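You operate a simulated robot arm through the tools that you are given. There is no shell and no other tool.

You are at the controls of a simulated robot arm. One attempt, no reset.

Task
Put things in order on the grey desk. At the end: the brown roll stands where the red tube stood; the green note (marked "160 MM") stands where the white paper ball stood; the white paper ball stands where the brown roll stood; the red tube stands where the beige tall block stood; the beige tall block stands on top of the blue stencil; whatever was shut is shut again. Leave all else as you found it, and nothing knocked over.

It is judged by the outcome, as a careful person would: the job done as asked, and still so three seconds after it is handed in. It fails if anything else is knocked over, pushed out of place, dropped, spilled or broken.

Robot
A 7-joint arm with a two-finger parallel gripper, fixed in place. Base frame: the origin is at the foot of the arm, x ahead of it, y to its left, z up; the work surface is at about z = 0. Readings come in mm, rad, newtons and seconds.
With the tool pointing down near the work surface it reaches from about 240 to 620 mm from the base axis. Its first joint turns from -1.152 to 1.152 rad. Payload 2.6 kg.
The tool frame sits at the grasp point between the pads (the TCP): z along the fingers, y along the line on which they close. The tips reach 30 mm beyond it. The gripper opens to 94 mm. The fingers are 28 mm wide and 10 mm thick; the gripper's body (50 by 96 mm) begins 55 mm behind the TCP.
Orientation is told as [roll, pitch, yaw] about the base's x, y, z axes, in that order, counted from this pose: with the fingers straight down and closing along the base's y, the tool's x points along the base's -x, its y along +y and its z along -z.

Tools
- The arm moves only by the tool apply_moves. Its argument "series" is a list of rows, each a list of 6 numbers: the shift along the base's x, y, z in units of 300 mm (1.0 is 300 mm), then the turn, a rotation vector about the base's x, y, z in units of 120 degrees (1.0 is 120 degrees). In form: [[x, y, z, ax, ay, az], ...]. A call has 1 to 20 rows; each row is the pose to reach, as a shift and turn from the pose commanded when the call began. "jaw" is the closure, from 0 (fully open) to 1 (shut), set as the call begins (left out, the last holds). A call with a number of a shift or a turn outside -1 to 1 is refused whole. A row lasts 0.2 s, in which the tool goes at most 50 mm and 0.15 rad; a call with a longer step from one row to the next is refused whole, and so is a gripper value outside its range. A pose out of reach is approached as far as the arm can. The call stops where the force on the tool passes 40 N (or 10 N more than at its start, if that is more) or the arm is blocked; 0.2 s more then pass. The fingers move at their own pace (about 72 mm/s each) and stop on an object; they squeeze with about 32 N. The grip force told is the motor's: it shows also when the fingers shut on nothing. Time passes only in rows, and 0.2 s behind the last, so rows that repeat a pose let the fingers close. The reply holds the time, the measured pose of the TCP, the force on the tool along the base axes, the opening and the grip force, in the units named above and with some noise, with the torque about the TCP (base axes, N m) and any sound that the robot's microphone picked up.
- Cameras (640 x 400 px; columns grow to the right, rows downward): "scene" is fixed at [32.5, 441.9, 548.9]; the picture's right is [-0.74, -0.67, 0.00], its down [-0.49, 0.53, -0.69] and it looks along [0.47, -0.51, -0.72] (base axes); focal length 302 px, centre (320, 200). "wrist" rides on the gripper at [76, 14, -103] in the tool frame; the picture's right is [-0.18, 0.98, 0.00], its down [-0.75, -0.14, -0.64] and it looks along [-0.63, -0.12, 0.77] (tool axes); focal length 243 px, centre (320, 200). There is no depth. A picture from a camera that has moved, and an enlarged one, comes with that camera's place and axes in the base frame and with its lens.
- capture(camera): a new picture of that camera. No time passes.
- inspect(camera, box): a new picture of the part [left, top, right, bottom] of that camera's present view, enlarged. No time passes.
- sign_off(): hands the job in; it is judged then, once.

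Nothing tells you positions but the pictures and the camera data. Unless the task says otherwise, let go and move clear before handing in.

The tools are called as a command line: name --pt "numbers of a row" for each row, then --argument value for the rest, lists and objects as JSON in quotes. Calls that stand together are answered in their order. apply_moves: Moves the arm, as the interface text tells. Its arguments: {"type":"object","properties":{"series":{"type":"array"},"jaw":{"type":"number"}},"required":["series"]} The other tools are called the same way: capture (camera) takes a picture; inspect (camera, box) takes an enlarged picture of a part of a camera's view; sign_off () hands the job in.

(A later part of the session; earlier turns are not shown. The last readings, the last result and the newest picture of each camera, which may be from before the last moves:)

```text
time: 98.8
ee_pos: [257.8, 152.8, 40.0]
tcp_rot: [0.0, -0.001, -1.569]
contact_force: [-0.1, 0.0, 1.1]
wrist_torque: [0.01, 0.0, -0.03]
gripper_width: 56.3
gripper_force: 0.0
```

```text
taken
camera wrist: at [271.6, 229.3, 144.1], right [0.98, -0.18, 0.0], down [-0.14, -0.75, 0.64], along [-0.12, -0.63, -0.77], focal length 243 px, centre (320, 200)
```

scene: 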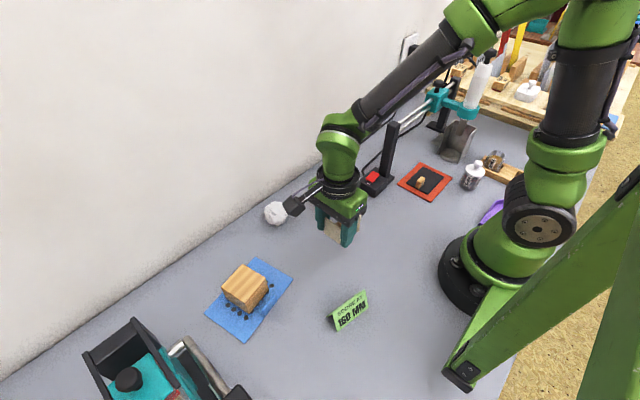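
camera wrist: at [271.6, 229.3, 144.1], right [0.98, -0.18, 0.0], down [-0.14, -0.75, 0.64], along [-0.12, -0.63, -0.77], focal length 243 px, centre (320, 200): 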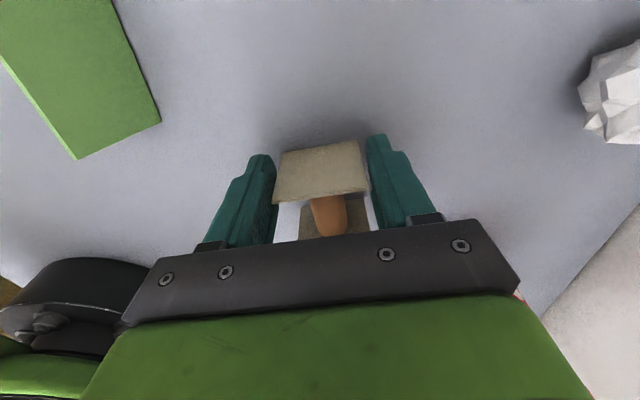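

The roll rests free. I'll open a bit more and rise straight up, then check.

apply_moves --pt "0 0 0 0 0 0" --pt "0 0 0 0 0 0" --jaw 0.28

apply_moves --pt "0 0 0.03 0 0 0" --pt "0 0 0.1 0 0 0" --pt "0 0 0.22 0 0 0" --pt "0 0 0.36 0 0 0" --pt "0 0 0.5 0 0 0" --pt "0 0 0.64 0 0 0" --pt "0 0 0.75 0 0 0"

capture --camera "scene"

capture --camera "wrist"

inspect --camera "scene" --box '[240, 150, 400, 280]'

```text
time: 99.4
ee_pos: [257.8, 153.0, 40.1]
tcp_rot: [0.001, 0.0, -1.57]
contact_force: [-0.4, 0.1, -0.1]
wrist_torque: [-0.01, 0.01, 0.0]
gripper_width: 68.0
gripper_force: 0.0
```

```text
time: 101.0
ee_pos: [260.3, 152.3, 266.5]
tcp_rot: [-0.001, 0.001, -1.569]
contact_force: [1.1, -0.8, -0.9]
wrist_torque: [0.03, 0.0, -0.03]
gripper_width: 67.6
gripper_force: 0.0
```

```text
taken
```

scene: 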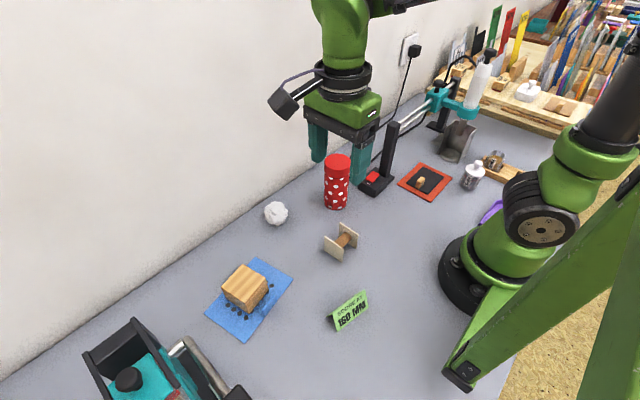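

```text
taken
camera wrist: at [273.8, 229.6, 369.8], right [0.98, -0.18, 0.0], down [-0.14, -0.75, 0.64], along [-0.12, -0.63, -0.77], focal length 243 px, centre (320, 200)
```

wrist: 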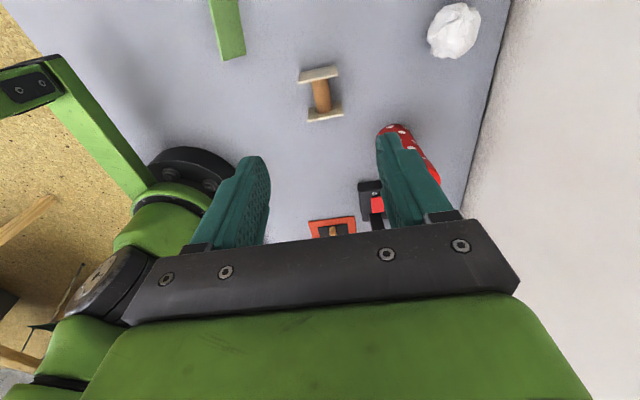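

```text
3.08 times, centred on (320, 215) of scene
camera zoom: at [32.5, 441.9, 548.9], right [-0.74, -0.67, 0.0], down [-0.49, 0.53, -0.69], along [0.47, -0.51, -0.72], focal length 929 px, centre (320, 154)
```

zoom: 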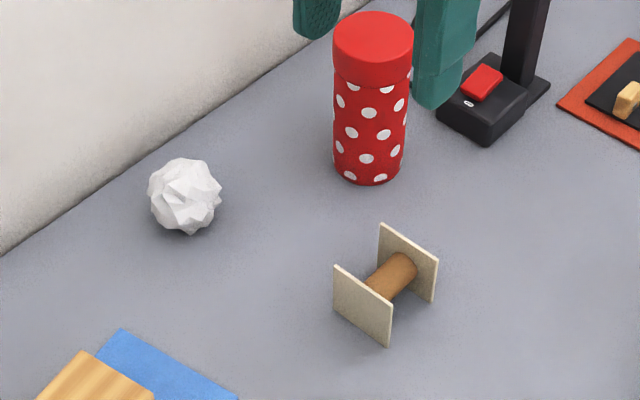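

The roll stands where the tube stood, centred near (257,132). Next is the paper ball, about 54 mm across at about (419.5,171). I'll move above it and refine its position.

apply_moves --pt "0.12 0.0 0 0 0 0" --pt "0.25 0.0 0 0 0 0" --pt "0.38 0.0 0 0 0 0" --pt "0.5 0.0 0 0 0 0" --pt "0.5367 0.0 -0.1 0 0 0" --pt "0.5367 -0.02 -0.2 0 0 0" --pt "0.5367 -0.02 -0.2 0 0 0" --jaw 0

capture --camera "wrist"

capture --camera "scene"

```text
time: 102.6
ee_pos: [418.0, 146.8, 206.2]
tcp_rot: [0.0, 0.0, -1.571]
contact_force: [0.0, 0.1, 0.1]
wrist_torque: [-0.01, 0.01, 0.02]
gripper_width: 93.7
gripper_force: 0.1
```

```text
taken
camera wrist: at [432.8, 223.2, 309.6], right [0.98, -0.18, 0.0], down [-0.14, -0.75, 0.64], along [-0.12, -0.63, -0.77], focal length 243 px, centre (320, 200)
```

wrist: 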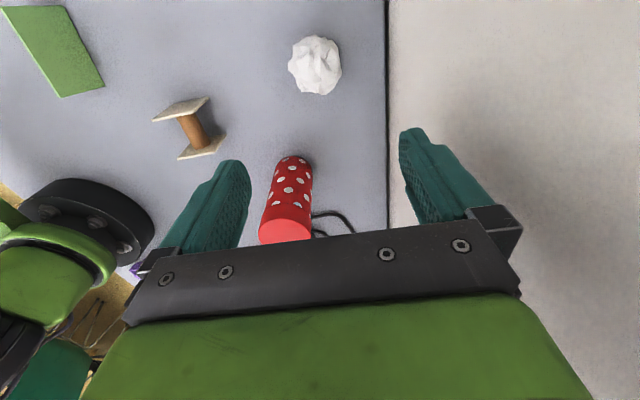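

```text
taken
```

scene: 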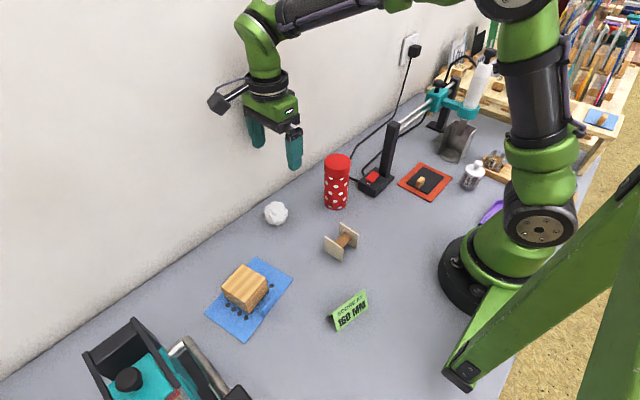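

inspect --camera "wrist" --box '[260, 20, 400, 120]'

inspect --camera "scene" --box '[240, 185, 310, 240]'

```text
4.00 times, centred on (330, 70) of wrist
camera zoom: at [432.8, 223.2, 309.6], right [0.98, -0.18, 0.0], down [-0.14, -0.75, 0.64], along [-0.12, -0.63, -0.77], focal length 970 px, centre (280, 720)
```

zoom: 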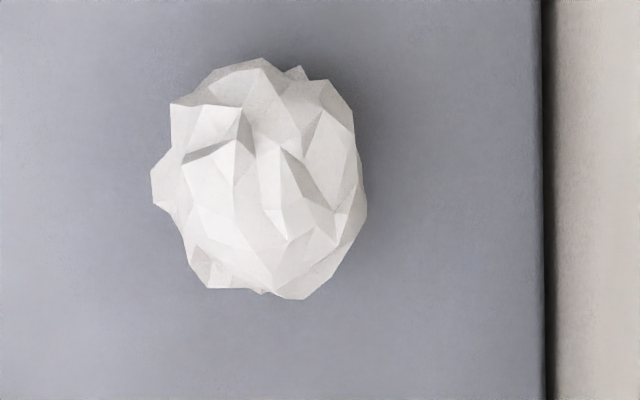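

```text
7.27 times, centred on (275, 212) of scene
camera zoom: at [32.5, 441.9, 548.9], right [-0.74, -0.67, 0.0], down [-0.49, 0.53, -0.69], along [0.47, -0.51, -0.72], focal length 2195 px, centre (647, 109)
```

zoom: 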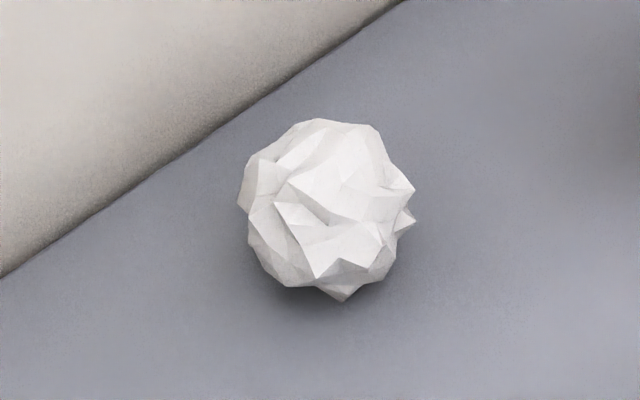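

The ball's centre is (418.8,171) with a diameter of about 53 mm. Descending around it with tips 10 mm above the desk.

apply_moves --pt "-0.0023 0.082 -0.05 0 0 0" --pt "-0.0023 0.082 -0.2 0 0 0" --pt "-0.0023 0.082 -0.34 0 0 0" --pt "-0.0023 0.082 -0.45 0 0 0" --pt "-0.0023 0.082 -0.51 0 0 0" --pt "-0.0023 0.082 -0.5507 0 0 0" --pt "-0.0023 0.082 -0.5507 0 0 0"

capture --camera "wrist"

```text
time: 104.2
ee_pos: [418.7, 172.2, 39.5]
tcp_rot: [0.001, 0.001, -1.572]
contact_force: [-0.4, 0.3, 0.2]
wrist_torque: [0.0, 0.04, 0.02]
gripper_width: 93.9
gripper_force: 0.0
```

```text
taken
camera wrist: at [432.9, 248.9, 143.0], right [0.98, -0.18, 0.0], down [-0.14, -0.75, 0.64], along [-0.12, -0.63, -0.77], focal length 243 px, centre (320, 200)
```

wrist: 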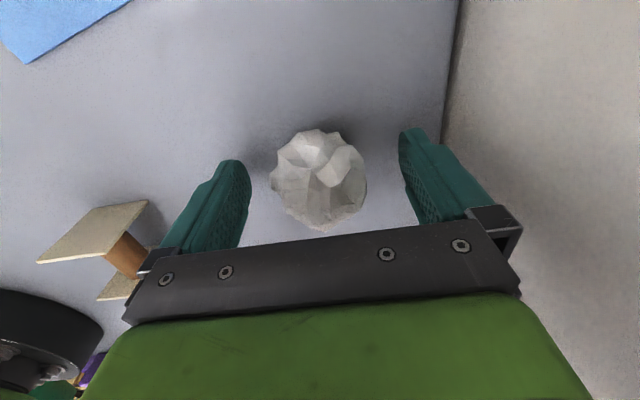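

The ball is centred between the fingers. Closing in small steps and watching the grip force.

apply_moves --pt "0 0 0 0 0 0" --pt "0 0 0 0 0 0" --jaw 0.4

apply_moves --pt "0 0 0 0 0 0" --pt "0 0 0 0 0 0" --jaw 0.43

apply_moves --pt "0 0 0 0 0 0" --pt "0 0 0 0 0 0" --jaw 0.45

inspect --camera "wrist" --box '[220, 90, 420, 250]'

```text
time: 104.8
ee_pos: [418.6, 172.8, 40.7]
tcp_rot: [0.0, -0.001, -1.57]
contact_force: [-0.8, -0.2, 0.6]
wrist_torque: [0.0, 0.01, 0.0]
gripper_width: 58.7
gripper_force: 7.6
```

```text
time: 105.4
ee_pos: [419.0, 171.4, 39.7]
tcp_rot: [0.001, 0.001, -1.57]
contact_force: [-2.4, -1.4, 2.5]
wrist_torque: [-0.01, 0.08, 0.0]
gripper_width: 54.6
gripper_force: 31.7
```

```text
time: 106.0
ee_pos: [419.9, 172.5, 40.2]
tcp_rot: [0.0, 0.0, -1.57]
contact_force: [-1.8, -0.6, 3.0]
wrist_torque: [-0.02, 0.14, 0.0]
gripper_width: 54.3
gripper_force: 31.7
```

```text
2.50 times, centred on (320, 170) of wrist
camera zoom: at [433.0, 249.0, 143.4], right [0.98, -0.18, 0.0], down [-0.14, -0.75, 0.64], along [-0.12, -0.63, -0.77], focal length 606 px, centre (320, 275)
```

zoom: 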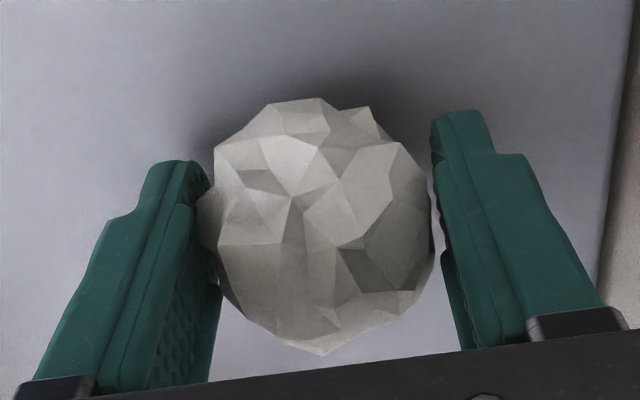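

Solid contact at 54.3 mm. Test lift.

apply_moves --pt "0 0 0.01 0 0 0" --pt "0 0 0.03 0 0 0" --pt "0 0 0.06 0 0 0" --pt "0 0 0.1 0 0 0" --pt "0 0 0.1 0 0 0" --jaw 0.5

capture --camera "wrist"

inspect --camera "scene" --box '[200, 120, 340, 240]'

```text
time: 107.2
ee_pos: [418.6, 171.6, 70.7]
tcp_rot: [0.0, 0.001, -1.572]
contact_force: [-0.1, -0.7, -0.4]
wrist_torque: [0.03, 0.01, 0.0]
gripper_width: 53.1
gripper_force: 32.4
```

```text
taken
camera wrist: at [432.8, 248.4, 173.7], right [0.98, -0.18, 0.0], down [-0.14, -0.75, 0.64], along [-0.12, -0.63, -0.77], focal length 243 px, centre (320, 200)
```

wrist: 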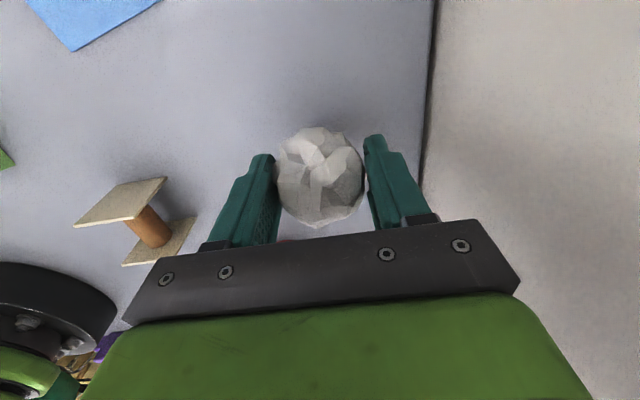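

```text
3.33 times, centred on (270, 180) of scene
camera zoom: at [32.5, 441.9, 548.9], right [-0.74, -0.67, 0.0], down [-0.49, 0.53, -0.69], along [0.47, -0.51, -0.72], focal length 1006 px, centre (487, 267)
```

zoom: 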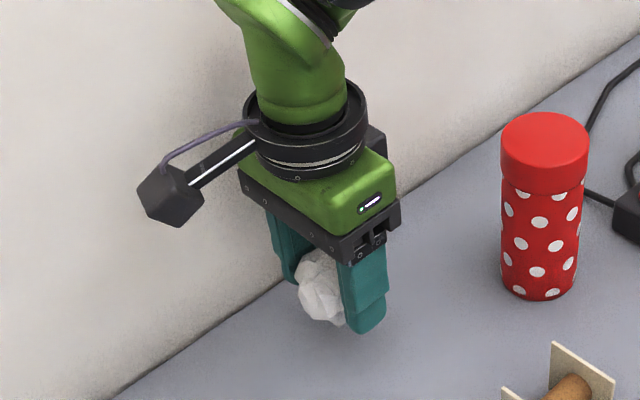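

The ball is held. I'll raise it and carry it along the wall side to the roll's original place at (417.6,-329.3).

apply_moves --pt "0 0 0.15 0 0 0" --pt "0 0 0.3 0 0 0" --pt "0 0 0.433 0 0 0" --pt "0 -0.1 0.45 0 0 0" --pt "0 -0.22 0.45 0 0 0" --pt "0 -0.35 0.45 0 0 0" --pt "0 -0.48 0.45 0 0 0" --pt "0 -0.61 0.45 0 0 0" --pt "0 -0.74 0.45 0 0 0" --pt "0 -0.87 0.45 0 0 0" --pt "0 -0.97 0.45 0 0 0"

apply_moves --pt "0 -0.1 0 0 0 0" --pt "0 -0.22 0 0 0 0" --pt "0 -0.34 0 0 0 0" --pt "0 -0.46 0 0 0 0" --pt "-0.004 -0.58 -0.04 0 0 0" --pt "-0.004 -0.66 -0.12 0 0 0" --pt "-0.004 -0.6977 -0.2 0 0 0" --pt "-0.004 -0.6977 -0.2 0 0 0"

capture --camera "wrist"

capture --camera "scene"

```text
time: 109.6
ee_pos: [418.0, -120.5, 206.6]
tcp_rot: [0.002, 0.001, -1.572]
contact_force: [-0.7, 0.3, -0.2]
wrist_torque: [-0.02, 0.0, 0.02]
gripper_width: 52.9
gripper_force: 32.3
```

```text
time: 111.4
ee_pos: [418.1, -328.4, 145.7]
tcp_rot: [-0.001, 0.0, -1.569]
contact_force: [0.5, -0.6, -0.3]
wrist_torque: [0.0, 0.02, 0.0]
gripper_width: 53.0
gripper_force: 32.4
```

```text
taken
camera wrist: at [431.3, -252.0, 249.0], right [0.98, -0.18, 0.0], down [-0.14, -0.75, 0.64], along [-0.12, -0.63, -0.77], focal length 243 px, centre (320, 200)
```

wrist: 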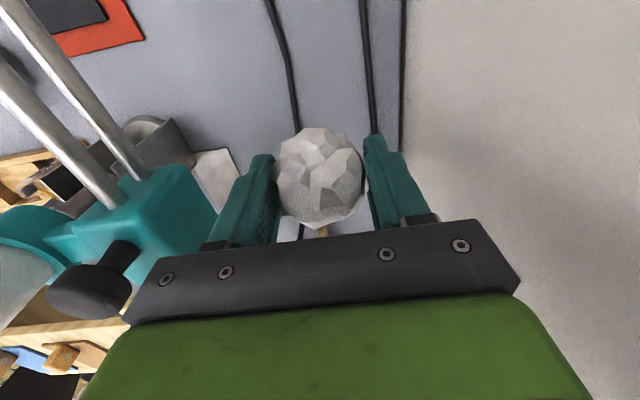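

```text
taken
```

scene: 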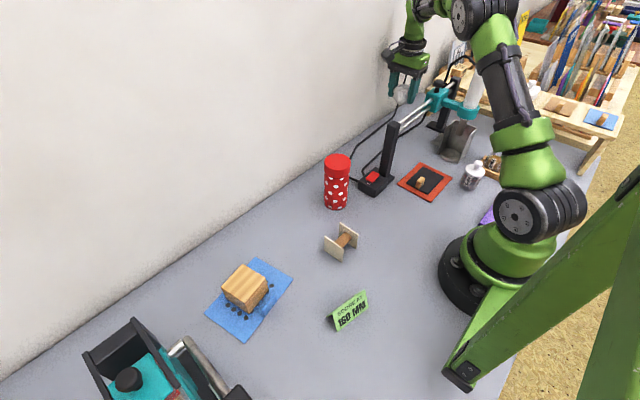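

The ball is over the roll's old spot. Descending to just above the desk between the cables.

apply_moves --pt "0 0 -0.1 0 0 0" --pt "0 0 -0.2 0 0 0" --pt "0 0 -0.27 0 0 0" --pt "0 0 -0.32 0 0 0" --pt "0 0 -0.34 0 0 0" --pt "0 0 -0.34 0 0 0"

apply_moves --pt "0 0 -0.004 0 0 0" --pt "0 0 -0.007 0 0 0" --pt "0 0 -0.007 0 0 0"

apply_moves --pt "0 0 -0.002 0 0 0" --pt "0 0 -0.0035 0 0 0" --pt "0 0 -0.0035 0 0 0"

capture --camera "wrist"

```text
time: 112.8
ee_pos: [417.4, -328.7, 44.5]
tcp_rot: [0.003, 0.001, -1.571]
contact_force: [0.5, 0.0, 4.4]
wrist_torque: [0.07, 0.09, -0.02]
gripper_width: 52.8
gripper_force: 32.1
```

```text
time: 113.6
ee_pos: [417.8, -329.7, 43.4]
tcp_rot: [0.005, -0.004, -1.571]
contact_force: [-0.4, 3.4, 27.3]
wrist_torque: [0.32, 0.42, -0.06]
gripper_width: 53.2
gripper_force: 32.1
```

```text
time: 114.4
ee_pos: [417.7, -330.2, 42.9]
tcp_rot: [0.007, -0.006, -1.571]
contact_force: [2.5, 0.0, 28.0]
wrist_torque: [0.27, 0.35, -0.04]
gripper_width: 52.2
gripper_force: 32.2
```

```text
taken
camera wrist: at [431.6, -252.9, 146.2], right [0.98, -0.18, 0.01], down [-0.14, -0.75, 0.64], along [-0.11, -0.63, -0.76], focal length 243 px, centre (320, 200)
```

wrist: 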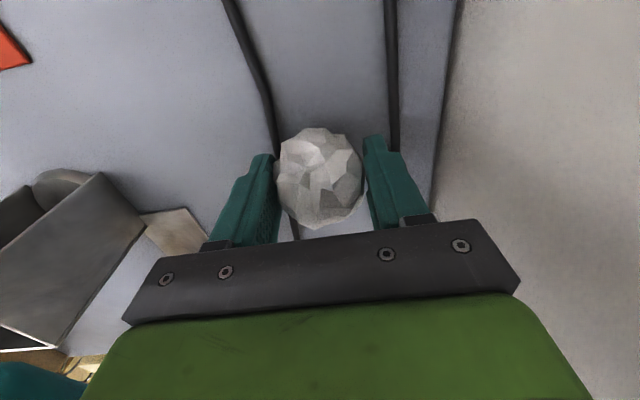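

The ball touched down 3 mm earlier than I expected. I'll back off the press until the force is small.

apply_moves --pt "0 0 0.004 0 0 0" --pt "0 0 0.008 0 0 0" --pt "0 0 0.008 0 0 0"

apply_moves --pt "0 0 0.002 0 0 0" --pt "0 0 0.002 0 0 0"

```text
time: 115.2
ee_pos: [417.0, -328.5, 42.3]
tcp_rot: [0.0, 0.001, -1.571]
contact_force: [2.0, -1.7, 18.4]
wrist_torque: [0.09, 0.24, -0.04]
gripper_width: 52.0
gripper_force: 31.8
```

```text
time: 115.8
ee_pos: [415.5, -328.8, 42.6]
tcp_rot: [-0.003, 0.002, -1.57]
contact_force: [-1.1, 0.4, 13.0]
wrist_torque: [0.12, 0.23, 0.05]
gripper_width: 52.1
gripper_force: 32.3
```

apply_moves --pt "0 0 0.003 0 0 0" --pt "0 0 0.003 0 0 0"

apply_moves --pt "0 0 0 0 0 0" --pt "0 0 0 0 0 0" --jaw 0.435

capture --camera "wrist"

```text
time: 116.4
ee_pos: [417.3, -327.2, 43.6]
tcp_rot: [-0.002, 0.001, -1.571]
contact_force: [0.0, 0.0, 1.3]
wrist_torque: [0.01, 0.02, -0.01]
gripper_width: 52.3
gripper_force: 32.0
```

```text
time: 117.0
ee_pos: [416.7, -329.8, 44.6]
tcp_rot: [-0.001, -0.002, -1.571]
contact_force: [-0.4, 0.3, 0.6]
wrist_torque: [0.0, -0.04, 0.02]
gripper_width: 54.4
gripper_force: 13.0
```

```text
taken
camera wrist: at [431.2, -253.0, 147.8], right [0.98, -0.18, 0.0], down [-0.14, -0.75, 0.64], along [-0.12, -0.63, -0.77], focal length 243 px, centre (320, 200)
```

wrist: 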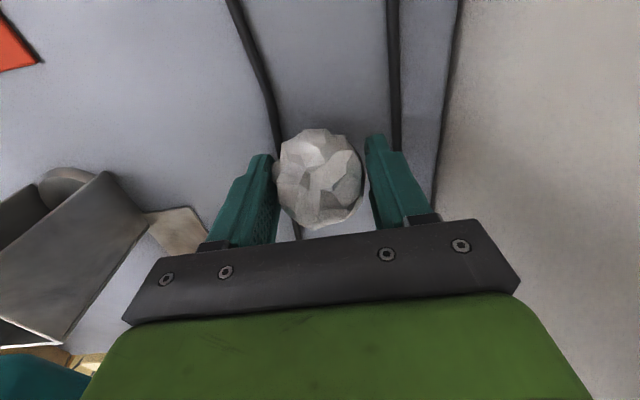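

Barely touching the desk now. I'll keep opening in tiny steps.

apply_moves --pt "0 0 0 0 0 0" --jaw 0.42

apply_moves --pt "0 0 0 0 0 0" --jaw 0.405

apply_moves --pt "0 0 0 0 0 0" --jaw 0.39

apply_moves --pt "0 0 0 0 0 0" --jaw 0.375

capture --camera "wrist"

```text
time: 117.4
ee_pos: [416.9, -327.5, 44.4]
tcp_rot: [-0.001, -0.001, -1.572]
contact_force: [-0.9, 0.0, -0.3]
wrist_torque: [0.01, 0.02, 0.0]
gripper_width: 55.3
gripper_force: 0.8
```

```text
time: 117.8
ee_pos: [416.9, -328.6, 44.0]
tcp_rot: [0.001, -0.001, -1.572]
contact_force: [0.6, -0.2, 0.1]
wrist_torque: [0.0, -0.01, 0.01]
gripper_width: 56.0
gripper_force: 0.1
```

```text
time: 118.2
ee_pos: [417.0, -328.6, 45.2]
tcp_rot: [0.0, 0.001, -1.57]
contact_force: [-0.5, -0.1, -0.9]
wrist_torque: [-0.02, -0.02, 0.01]
gripper_width: 57.6
gripper_force: 0.1
```

```text
time: 118.6
ee_pos: [416.7, -328.7, 44.6]
tcp_rot: [-0.001, 0.0, -1.57]
contact_force: [1.0, -0.4, 0.0]
wrist_torque: [-0.02, 0.01, -0.04]
gripper_width: 58.9
gripper_force: 0.1
```

```text
taken
camera wrist: at [431.2, -253.0, 147.9], right [0.98, -0.18, 0.0], down [-0.14, -0.75, 0.64], along [-0.12, -0.63, -0.77], focal length 243 px, centre (320, 200)
```

wrist: 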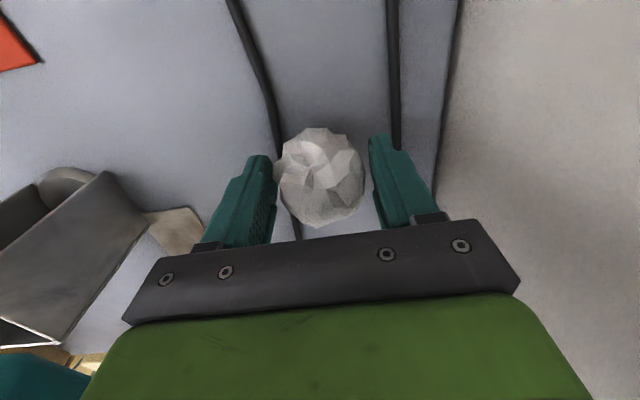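

The ball rests on its own. Opening further in steps, then checking for any rolling.

apply_moves --pt "0 0 0 0 0 0" --jaw 0.34

apply_moves --pt "0 0 0 0 0 0" --jaw 0.29

apply_moves --pt "0 0 0 0 0 0" --pt "0 0 0 0 0 0" --jaw 0.2

capture --camera "wrist"

```text
time: 119.0
ee_pos: [417.1, -330.0, 44.7]
tcp_rot: [0.0, 0.0, -1.57]
contact_force: [-0.9, -0.2, -0.5]
wrist_torque: [0.01, -0.01, 0.0]
gripper_width: 62.1
gripper_force: 0.1
```

```text
time: 119.4
ee_pos: [417.2, -329.6, 44.7]
tcp_rot: [0.001, 0.002, -1.57]
contact_force: [0.1, -0.2, -0.4]
wrist_torque: [-0.02, 0.0, 0.02]
gripper_width: 66.8
gripper_force: 0.0
```

```text
time: 120.0
ee_pos: [417.4, -329.6, 44.3]
tcp_rot: [0.001, 0.001, -1.571]
contact_force: [-0.7, 0.5, 0.2]
wrist_torque: [0.03, 0.01, -0.02]
gripper_width: 75.2
gripper_force: 0.1
```

```text
taken
camera wrist: at [431.2, -253.0, 148.0], right [0.98, -0.18, 0.0], down [-0.14, -0.75, 0.64], along [-0.12, -0.63, -0.77], focal length 243 px, centre (320, 200)
```

wrist: 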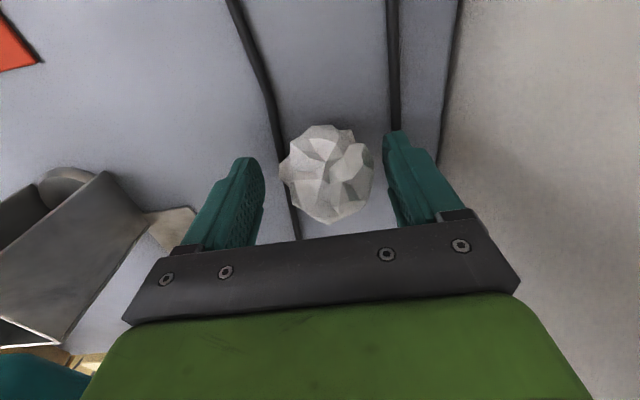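

The ball settled slightly to one side. I'll rise clear and check its position and that it's at rest.

apply_moves --pt "0 0 0.03 0 0 0" --pt "0 0 0.1 0 0 0" --pt "0 0 0.22 0 0 0" --pt "0 0.03 0.36 0 0 0" --pt "0 0.08 0.5 0 0 0" --pt "0 0.12 0.6 0 0 0" --pt "0 0.12 0.6 0 0 0"

capture --camera "wrist"

inspect --camera "wrist" --box '[260, 40, 420, 160]'

inspect --camera "scene" --box '[350, 90, 450, 160]'

```text
time: 121.6
ee_pos: [415.5, -293.8, 224.6]
tcp_rot: [0.0, 0.001, -1.572]
contact_force: [1.2, -0.1, 0.1]
wrist_torque: [0.02, -0.01, 0.0]
gripper_width: 75.4
gripper_force: 0.0
```

```text
taken
camera wrist: at [429.7, -216.7, 328.5], right [0.98, -0.18, 0.0], down [-0.14, -0.75, 0.64], along [-0.12, -0.63, -0.77], focal length 243 px, centre (320, 200)
```

wrist: 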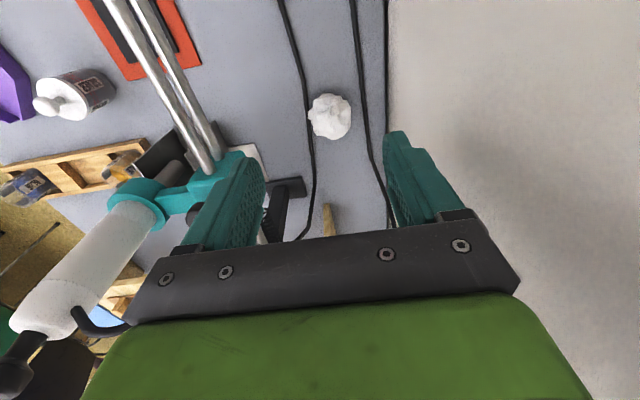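

```text
3.33 times, centred on (340, 100) of wrist
camera zoom: at [429.7, -216.7, 328.5], right [0.98, -0.18, 0.0], down [-0.14, -0.75, 0.64], along [-0.12, -0.63, -0.77], focal length 809 px, centre (253, 533)
```

zoom: 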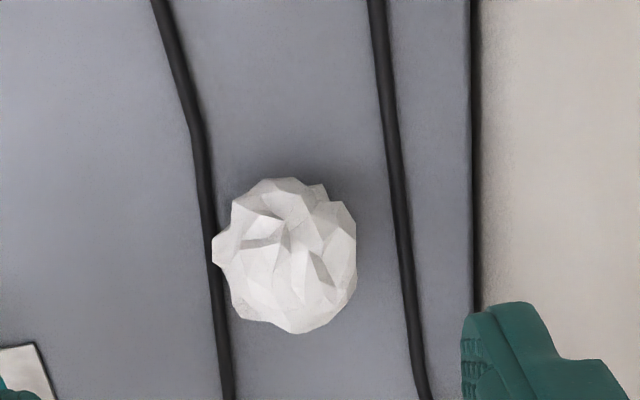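

```text
5.71 times, centred on (400, 125) of scene
camera zoom: at [32.5, 441.9, 548.9], right [-0.74, -0.67, 0.0], down [-0.49, 0.53, -0.69], along [0.47, -0.51, -0.72], focal length 1724 px, centre (-137, 629)
```

zoom: 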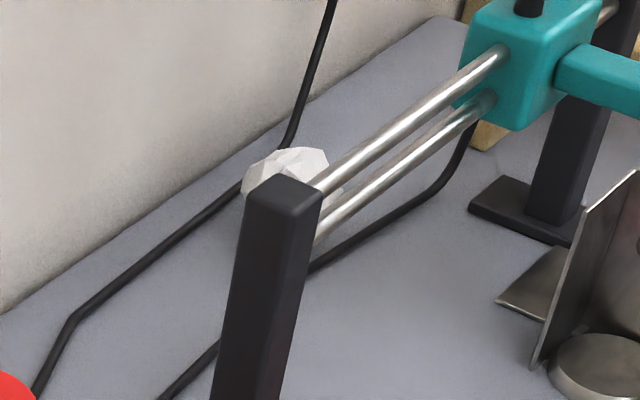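

The ball rests at about (422.6,-333), within about 6 mm of the roll's old centre, between the cables. Last is the green note. I'll carry the empty gripper over to it and turn the tool to line up with its ridge.

apply_moves --pt "0 0 0.13 0 0 0" --pt "0 0.08 0.2 0 0 0.04" --pt "-0.03 0.21 0.2 0 0 0.09" --pt "-0.08 0.34 0.2 0 0 0.15" --pt "-0.13 0.47 0.2 0 0 0.2" --pt "-0.18 0.6 0.2 0 0 0.26" --pt "-0.23 0.73 0.2 0 0 0.31" --pt "-0.28 0.86 0.2 0 0 0.36" --pt "-0.33 0.98 0.2 0 0 0.42" --jaw 0

apply_moves --pt "-0.06 0.12 0 0 0 0.04" --pt "-0.13 0.24 0 0 0 0.08" --pt "-0.2 0.36 0 0 0 0.12" --pt "-0.27 0.48 0 0 0 0.16" --pt "-0.34 0.6 0 0 0 0.2" --pt "-0.42 0.7 0 0 0 0.239" --pt "-0.49 0.72 0 0 0 0.239" --pt "-0.49 0.72 0 0 0 0.239"

capture --camera "wrist"

capture --camera "scene"

```text
time: 123.6
ee_pos: [317.8, 1.5, 282.2]
tcp_rot: [-0.003, 0.0, -0.689]
contact_force: [0.1, 0.3, -0.1]
wrist_torque: [-0.03, 0.02, -0.01]
gripper_width: 93.8
gripper_force: 0.1
```

```text
time: 125.4
ee_pos: [170.9, 220.1, 283.3]
tcp_rot: [-0.001, -0.001, -0.191]
contact_force: [0.7, -0.3, -0.3]
wrist_torque: [0.02, 0.03, 0.0]
gripper_width: 94.3
gripper_force: 0.0
```

```text
taken
camera wrist: at [98.6, 248.5, 387.6], right [0.37, 0.93, 0.0], down [0.71, -0.28, 0.64], along [0.6, -0.24, -0.77], focal length 243 px, centre (320, 200)
```

wrist: 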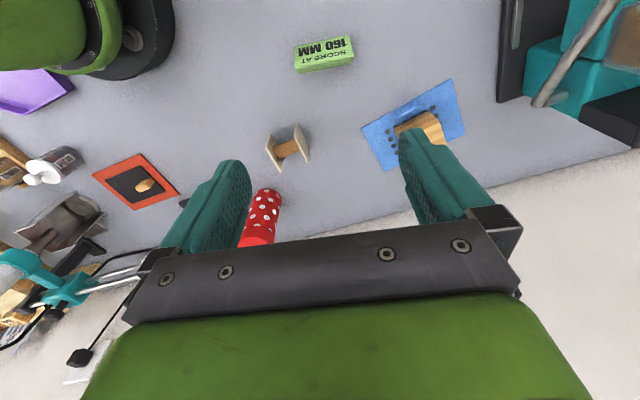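

```text
taken
```

scene: 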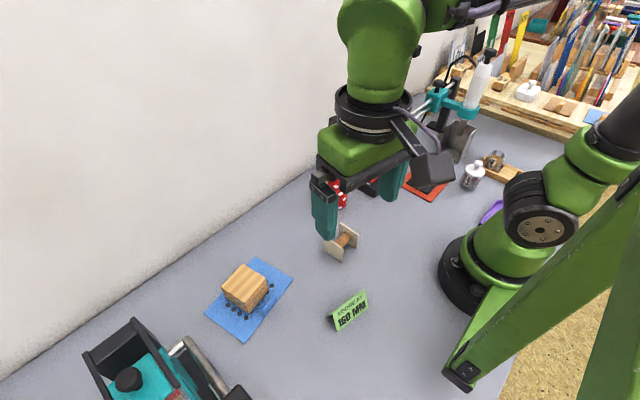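

The note is in view. Zooming in for its geometry.

inspect --camera "wrist" --box '[270, 10, 380, 95]'

inspect --camera "scene" --box '[310, 275, 390, 340]'

```text
4.71 times, centred on (325, 52) of wrist
camera zoom: at [98.6, 248.5, 387.6], right [0.37, 0.93, 0.0], down [0.71, -0.28, 0.64], along [0.6, -0.24, -0.77], focal length 1142 px, centre (296, 894)
```

zoom: 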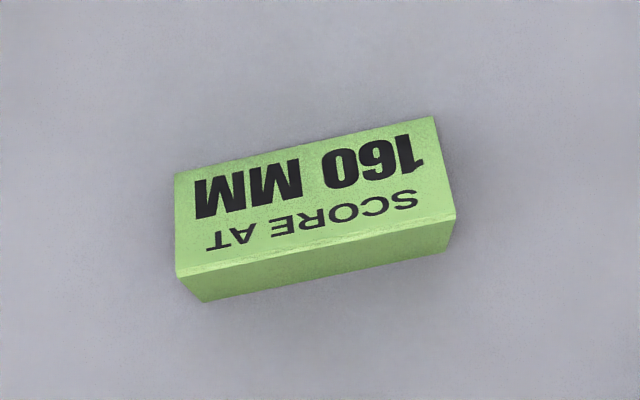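

```text
6.15 times, centred on (350, 308) of scene
camera zoom: at [32.5, 441.9, 548.9], right [-0.74, -0.67, 0.0], down [-0.49, 0.53, -0.69], along [0.47, -0.51, -0.72], focal length 1857 px, centre (135, -462)
```

zoom: 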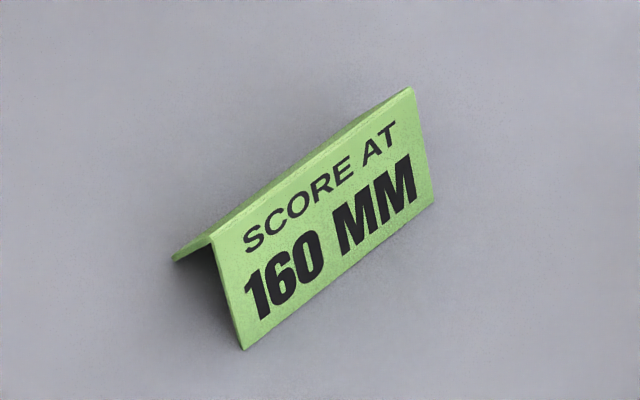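

apply_moves --pt "0 0 0 0 0 0"

apply_moves --pt "0 0 0 0 0 0"

apply_moves --pt "0 0 -0.1 0 0 0" --pt "0 0 -0.1 0 0 0"

capture --camera "wrist"

```text
time: 125.8
ee_pos: [170.7, 219.5, 284.1]
tcp_rot: [-0.001, 0.0, -0.191]
contact_force: [-0.5, 0.3, -0.7]
wrist_torque: [0.03, -0.02, -0.02]
gripper_width: 93.9
gripper_force: 0.0
```

```text
time: 126.2
ee_pos: [170.7, 220.3, 284.0]
tcp_rot: [0.0, 0.0, -0.191]
contact_force: [-0.3, 0.0, -0.3]
wrist_torque: [0.02, 0.02, 0.01]
gripper_width: 94.3
gripper_force: 0.0
```

```text
time: 126.8
ee_pos: [170.7, 218.8, 252.9]
tcp_rot: [-0.001, 0.0, -0.19]
contact_force: [-0.1, 0.3, -0.7]
wrist_torque: [0.03, -0.01, 0.02]
gripper_width: 94.1
gripper_force: 0.0
```

```text
taken
camera wrist: at [98.9, 247.4, 356.4], right [0.37, 0.93, 0.0], down [0.71, -0.28, 0.64], along [0.6, -0.24, -0.77], focal length 243 px, centre (320, 200)
```

wrist: 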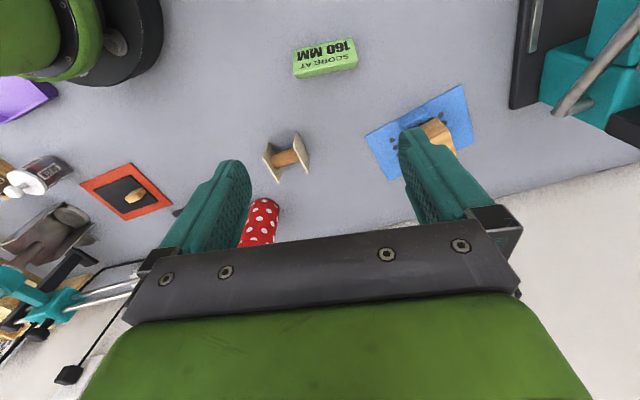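

The note's centre relative to the tool is (160.8,225) in my commanded frame, and its ridge is 75 mm long at yaw -0.187. I'll grip it by its two ends, along the ridge.

apply_moves --pt "-0.036 0.0277 -0.08 0 0 0.002" --pt "-0.036 0.0277 -0.22 0 0 0.002" --pt "-0.036 0.0277 -0.36 0 0 0.002" --pt "-0.036 0.0277 -0.48 0 0 0.002" --pt "-0.036 0.0277 -0.52 0 0 0.002" --pt "-0.036 0.0277 -0.52 0 0 0.002" --jaw 0

capture --camera "wrist"

inspect --camera "scene" --box '[280, 220, 420, 360]'

```text
time: 128.2
ee_pos: [158.3, 225.0, 98.6]
tcp_rot: [-0.001, 0.001, -0.187]
contact_force: [0.7, 0.0, -0.5]
wrist_torque: [-0.02, 0.03, 0.01]
gripper_width: 94.0
gripper_force: 0.0
```

```text
taken
camera wrist: at [86.1, 253.2, 201.0], right [0.36, 0.93, 0.0], down [0.71, -0.28, 0.64], along [0.6, -0.23, -0.77], focal length 243 px, centre (320, 200)
```

wrist: 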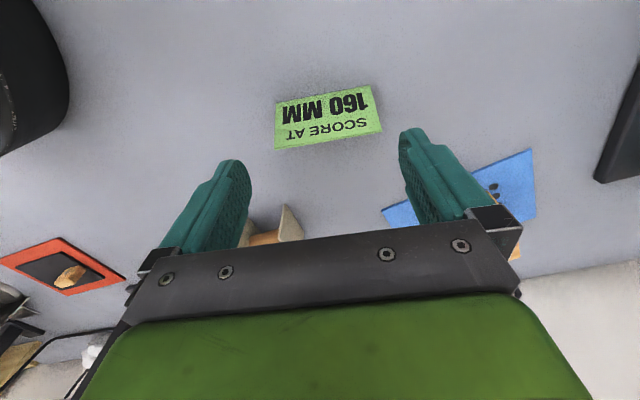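

```text
2.86 times, centred on (350, 290) of scene
camera zoom: at [32.5, 441.9, 548.9], right [-0.74, -0.67, 0.0], down [-0.49, 0.53, -0.69], along [0.47, -0.51, -0.72], focal length 862 px, centre (234, -57)
```

zoom: 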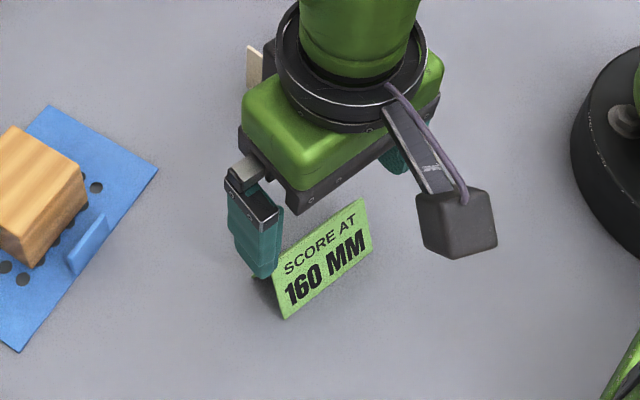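

A closer look shows the note is 4.4 mm off along the closing axis. I'll shift to centre it, descend part way and re-check.

apply_moves --pt "0.0027 0.0143 0 0 0 0" --pt "0.0027 0.0143 -0.05 0 0 0" --pt "0.0027 0.0143 -0.05 0 0 0"

capture --camera "wrist"

inspect --camera "wrist" --box '[230, 80, 430, 200]'

```text
time: 129.0
ee_pos: [160.4, 229.7, 83.2]
tcp_rot: [0.0, 0.0, -0.188]
contact_force: [0.5, -0.3, -0.1]
wrist_torque: [0.01, 0.02, 0.01]
gripper_width: 93.9
gripper_force: 0.2
```

```text
taken
camera wrist: at [88.0, 257.9, 187.2], right [0.36, 0.93, 0.0], down [0.71, -0.28, 0.64], along [0.6, -0.23, -0.77], focal length 243 px, centre (320, 200)
```

wrist: 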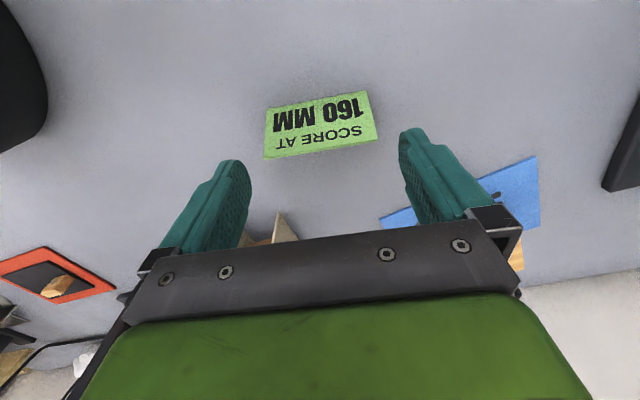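

```text
3.20 times, centred on (330, 140) of wrist
camera zoom: at [88.0, 257.9, 187.2], right [0.36, 0.93, 0.0], down [0.71, -0.28, 0.64], along [0.6, -0.23, -0.77], focal length 776 px, centre (288, 392)
```

zoom: 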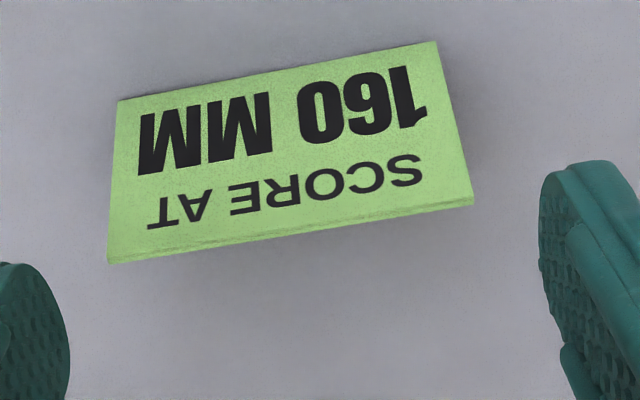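

The note is now centred within about 1 mm. Descending to z of about 40.

apply_moves --pt "-0.004 0 -0.05 0 0 0" --pt "-0.004 -0.002 -0.1 0 0 0" --pt "-0.004 -0.002 -0.1425 0 0 0" --pt "-0.004 -0.002 -0.1425 0 0 0"

apply_moves --pt "0 0 0 0 0 0" --pt "0 0 0 0 0 0" --jaw 0.14

inspect --camera "wrist" --box '[200, 80, 450, 250]'

```text
time: 130.0
ee_pos: [159.0, 228.4, 40.2]
tcp_rot: [0.0, -0.001, -0.186]
contact_force: [-0.9, 0.1, 0.1]
wrist_torque: [0.03, 0.03, 0.04]
gripper_width: 94.0
gripper_force: 0.1
```

```text
time: 130.6
ee_pos: [158.3, 228.4, 39.6]
tcp_rot: [-0.001, 0.0, -0.186]
contact_force: [0.7, -0.2, 0.4]
wrist_torque: [0.04, -0.01, 0.03]
gripper_width: 80.8
gripper_force: 0.1
```

```text
2.35 times, centred on (325, 165) of wrist
camera zoom: at [86.8, 256.3, 143.8], right [0.36, 0.93, 0.0], down [0.71, -0.28, 0.64], along [0.6, -0.23, -0.77], focal length 571 px, centre (308, 282)
```

zoom: 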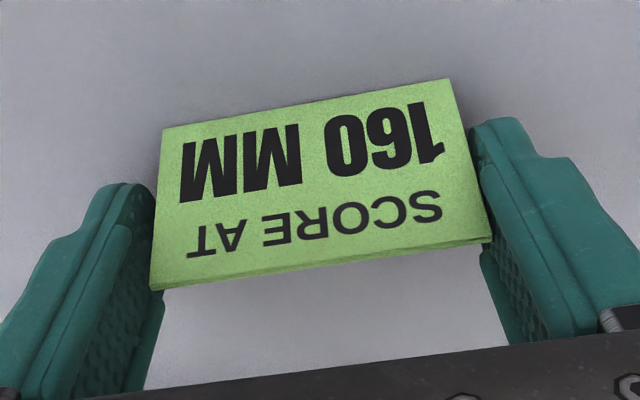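

Well aligned. Closing in small steps.

apply_moves --pt "0 0 0 0 0 0" --pt "0 0 0 0 0 0" --jaw 0.18

apply_moves --pt "0 0 0 0 0 0" --pt "0 0 0 0 0 0" --jaw 0.2

apply_moves --pt "0 0 0 0 0 0" --pt "0 0 0 0 0 0" --jaw 0.215

inspect --camera "wrist" --box '[200, 80, 450, 250]'

```text
time: 131.2
ee_pos: [160.6, 228.7, 40.3]
tcp_rot: [0.0, 0.0, -0.187]
contact_force: [0.7, 0.3, -0.7]
wrist_torque: [0.02, 0.01, -0.01]
gripper_width: 77.0
gripper_force: 0.1
```

```text
time: 131.8
ee_pos: [158.3, 228.6, 41.3]
tcp_rot: [0.001, 0.0, -0.187]
contact_force: [-0.7, 0.5, 0.0]
wrist_torque: [0.01, -0.03, -0.01]
gripper_width: 75.1
gripper_force: 0.1
```

```text
time: 132.4
ee_pos: [158.9, 227.4, 41.0]
tcp_rot: [-0.002, -0.001, -0.186]
contact_force: [0.0, -0.4, 0.5]
wrist_torque: [0.0, -0.03, 0.01]
gripper_width: 74.7
gripper_force: 0.8
```

```text
2.35 times, centred on (325, 165) of wrist
camera zoom: at [86.8, 256.3, 143.8], right [0.36, 0.93, 0.0], down [0.71, -0.28, 0.64], along [0.6, -0.23, -0.77], focal length 571 px, centre (308, 282)
```

zoom: 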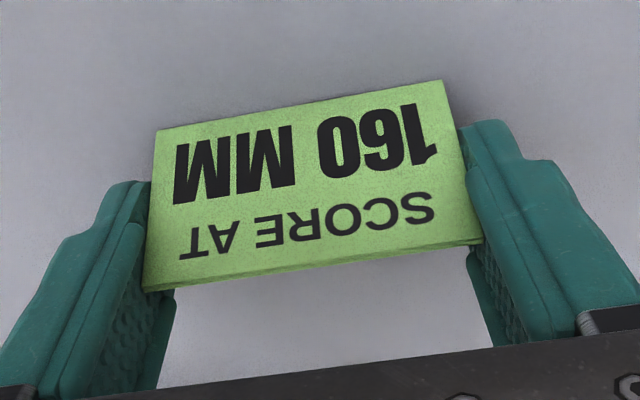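

apply_moves --pt "0 0 0 0 0 0" --pt "0 0 0 0 0 0" --jaw 0.225

apply_moves --pt "0 0 0 0 0 0" --pt "0 0 0 0 0 0" --jaw 0.24

inspect --camera "wrist" --box '[200, 80, 450, 250]'

```text
time: 133.0
ee_pos: [159.3, 227.5, 39.2]
tcp_rot: [0.0, 0.0, -0.187]
contact_force: [-0.2, -0.9, -0.2]
wrist_torque: [0.0, 0.02, 0.01]
gripper_width: 74.0
gripper_force: 0.6
```

```text
time: 133.6
ee_pos: [158.8, 227.0, 39.4]
tcp_rot: [0.0, 0.0, -0.186]
contact_force: [1.7, -0.2, 0.1]
wrist_torque: [0.03, 0.01, 0.01]
gripper_width: 73.3
gripper_force: 32.4
```

```text
2.35 times, centred on (325, 165) of wrist
camera zoom: at [86.8, 256.3, 143.8], right [0.36, 0.93, 0.0], down [0.71, -0.28, 0.64], along [0.6, -0.23, -0.77], focal length 571 px, centre (308, 282)
```

zoom: 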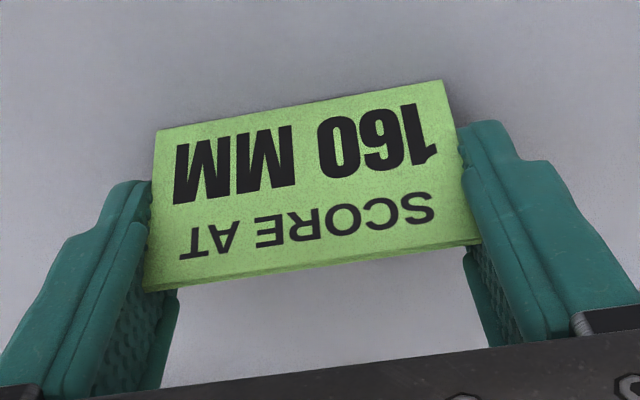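

Firm contact at 73.3 mm. Test lift of the note.

apply_moves --pt "0 0 0.01 0 0 0" --pt "0 0 0.03 0 0 0" --pt "0 0 0.06 0 0 0" --pt "0 0 0.06 0 0 0"

inspect --camera "wrist" --box '[200, 80, 450, 250]'

inspect --camera "scene" --box '[280, 220, 420, 360]'

```text
time: 134.6
ee_pos: [158.3, 228.5, 58.5]
tcp_rot: [0.0, -0.001, -0.186]
contact_force: [0.5, 0.5, -1.3]
wrist_torque: [0.03, 0.01, -0.02]
gripper_width: 73.1
gripper_force: 32.3
```

```text
2.35 times, centred on (325, 165) of wrist
camera zoom: at [87.0, 256.5, 161.6], right [0.36, 0.93, 0.0], down [0.71, -0.28, 0.64], along [0.6, -0.23, -0.77], focal length 571 px, centre (308, 282)
```

zoom: 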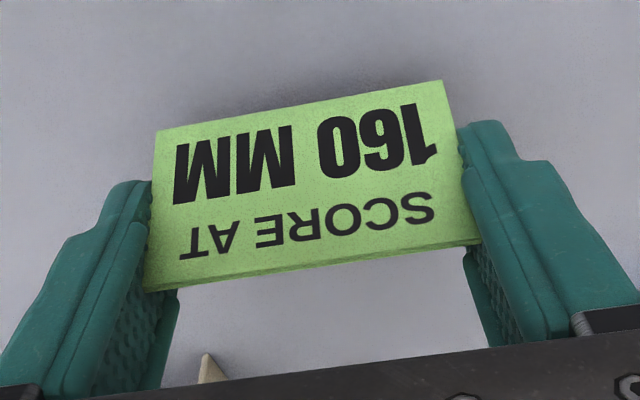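

```text
2.86 times, centred on (350, 290) of scene
camera zoom: at [32.5, 441.9, 548.9], right [-0.74, -0.67, 0.0], down [-0.49, 0.53, -0.69], along [0.47, -0.51, -0.72], focal length 862 px, centre (234, -57)
```

zoom: 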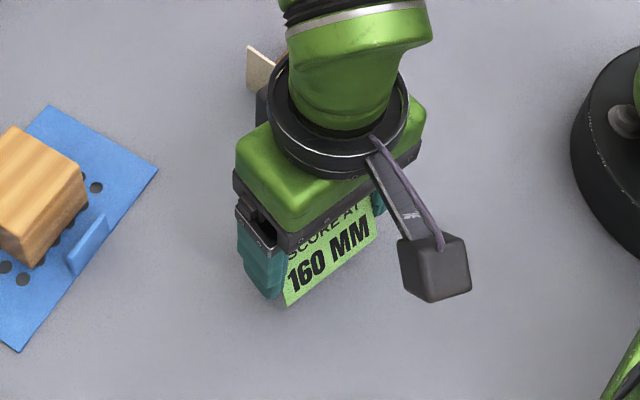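

The note is held level. I'll carry it over to where the ball stood, at (418.8,171).

apply_moves --pt "0 0 0.15 0 0 0" --pt "0 0 0.3 0 0 0" --pt "0.02 0 0.44 0 0 0" --pt "0.12 -0.03 0.47 0 0 0" --pt "0.25 -0.06 0.47 0 0 0" --pt "0.38 -0.09 0.47 0 0 0" --pt "0.51 -0.12 0.47 0 0 0" --pt "0.64 -0.15 0.47 0 0 0" --pt "0.77 -0.18 0.47 0 0 0" --pt "0.8613 -0.1923 0.45 0 0 0" --pt "0.8613 -0.1923 0.32 0 0 0" --pt "0.8613 -0.1923 0.19 0 0 0" --pt "0.8613 -0.1923 0.08 0 0 0" --pt "0.8613 -0.1923 0.08 0 0 0"

capture --camera "wrist"

capture --camera "scene"

```text
time: 137.6
ee_pos: [418.3, 173.3, 83.3]
tcp_rot: [0.0, -0.001, -0.188]
contact_force: [0.1, 0.4, 0.5]
wrist_torque: [0.02, 0.02, -0.03]
gripper_width: 73.2
gripper_force: 32.1
```

```text
taken
camera wrist: at [345.6, 200.8, 186.4], right [0.36, 0.93, 0.0], down [0.71, -0.28, 0.64], along [0.6, -0.23, -0.77], focal length 243 px, centre (320, 200)
```

wrist: 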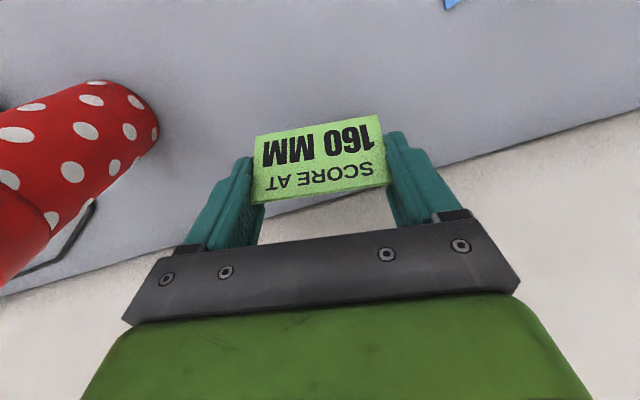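

```text
taken
```

scene: 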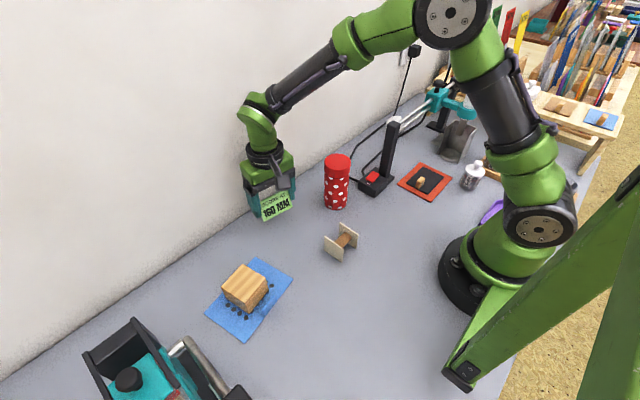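

The note hovers over the ball's old place. Lowering carefully.

apply_moves --pt "0 0 -0.06 0 0 0" --pt "0 0 -0.11 0 0 0" --pt "0 0 -0.13 0 0 0" --pt "0 0 -0.13 0 0 0"

apply_moves --pt "0 0 -0.003 0 0 0" --pt "0 0 -0.005 0 0 0" --pt "0 0 -0.005 0 0 0"

apply_moves --pt "0 0 -0.002 0 0 0" --pt "0 0 -0.004 0 0 0" --pt "0 0 -0.004 0 0 0"

```text
time: 138.6
ee_pos: [418.8, 172.3, 44.4]
tcp_rot: [0.0, -0.001, -0.186]
contact_force: [0.4, -0.3, 0.4]
wrist_torque: [-0.03, 0.01, 0.02]
gripper_width: 73.0
gripper_force: 31.8
```

```text
time: 139.4
ee_pos: [418.6, 171.7, 43.7]
tcp_rot: [-0.001, -0.001, -0.188]
contact_force: [0.2, 0.1, -0.1]
wrist_torque: [0.03, 0.0, 0.0]
gripper_width: 73.0
gripper_force: 32.1
```

```text
time: 140.2
ee_pos: [418.2, 171.5, 41.9]
tcp_rot: [0.0, 0.0, -0.187]
contact_force: [-0.7, 0.0, 0.1]
wrist_torque: [0.01, 0.0, 0.01]
gripper_width: 73.2
gripper_force: 32.5
```

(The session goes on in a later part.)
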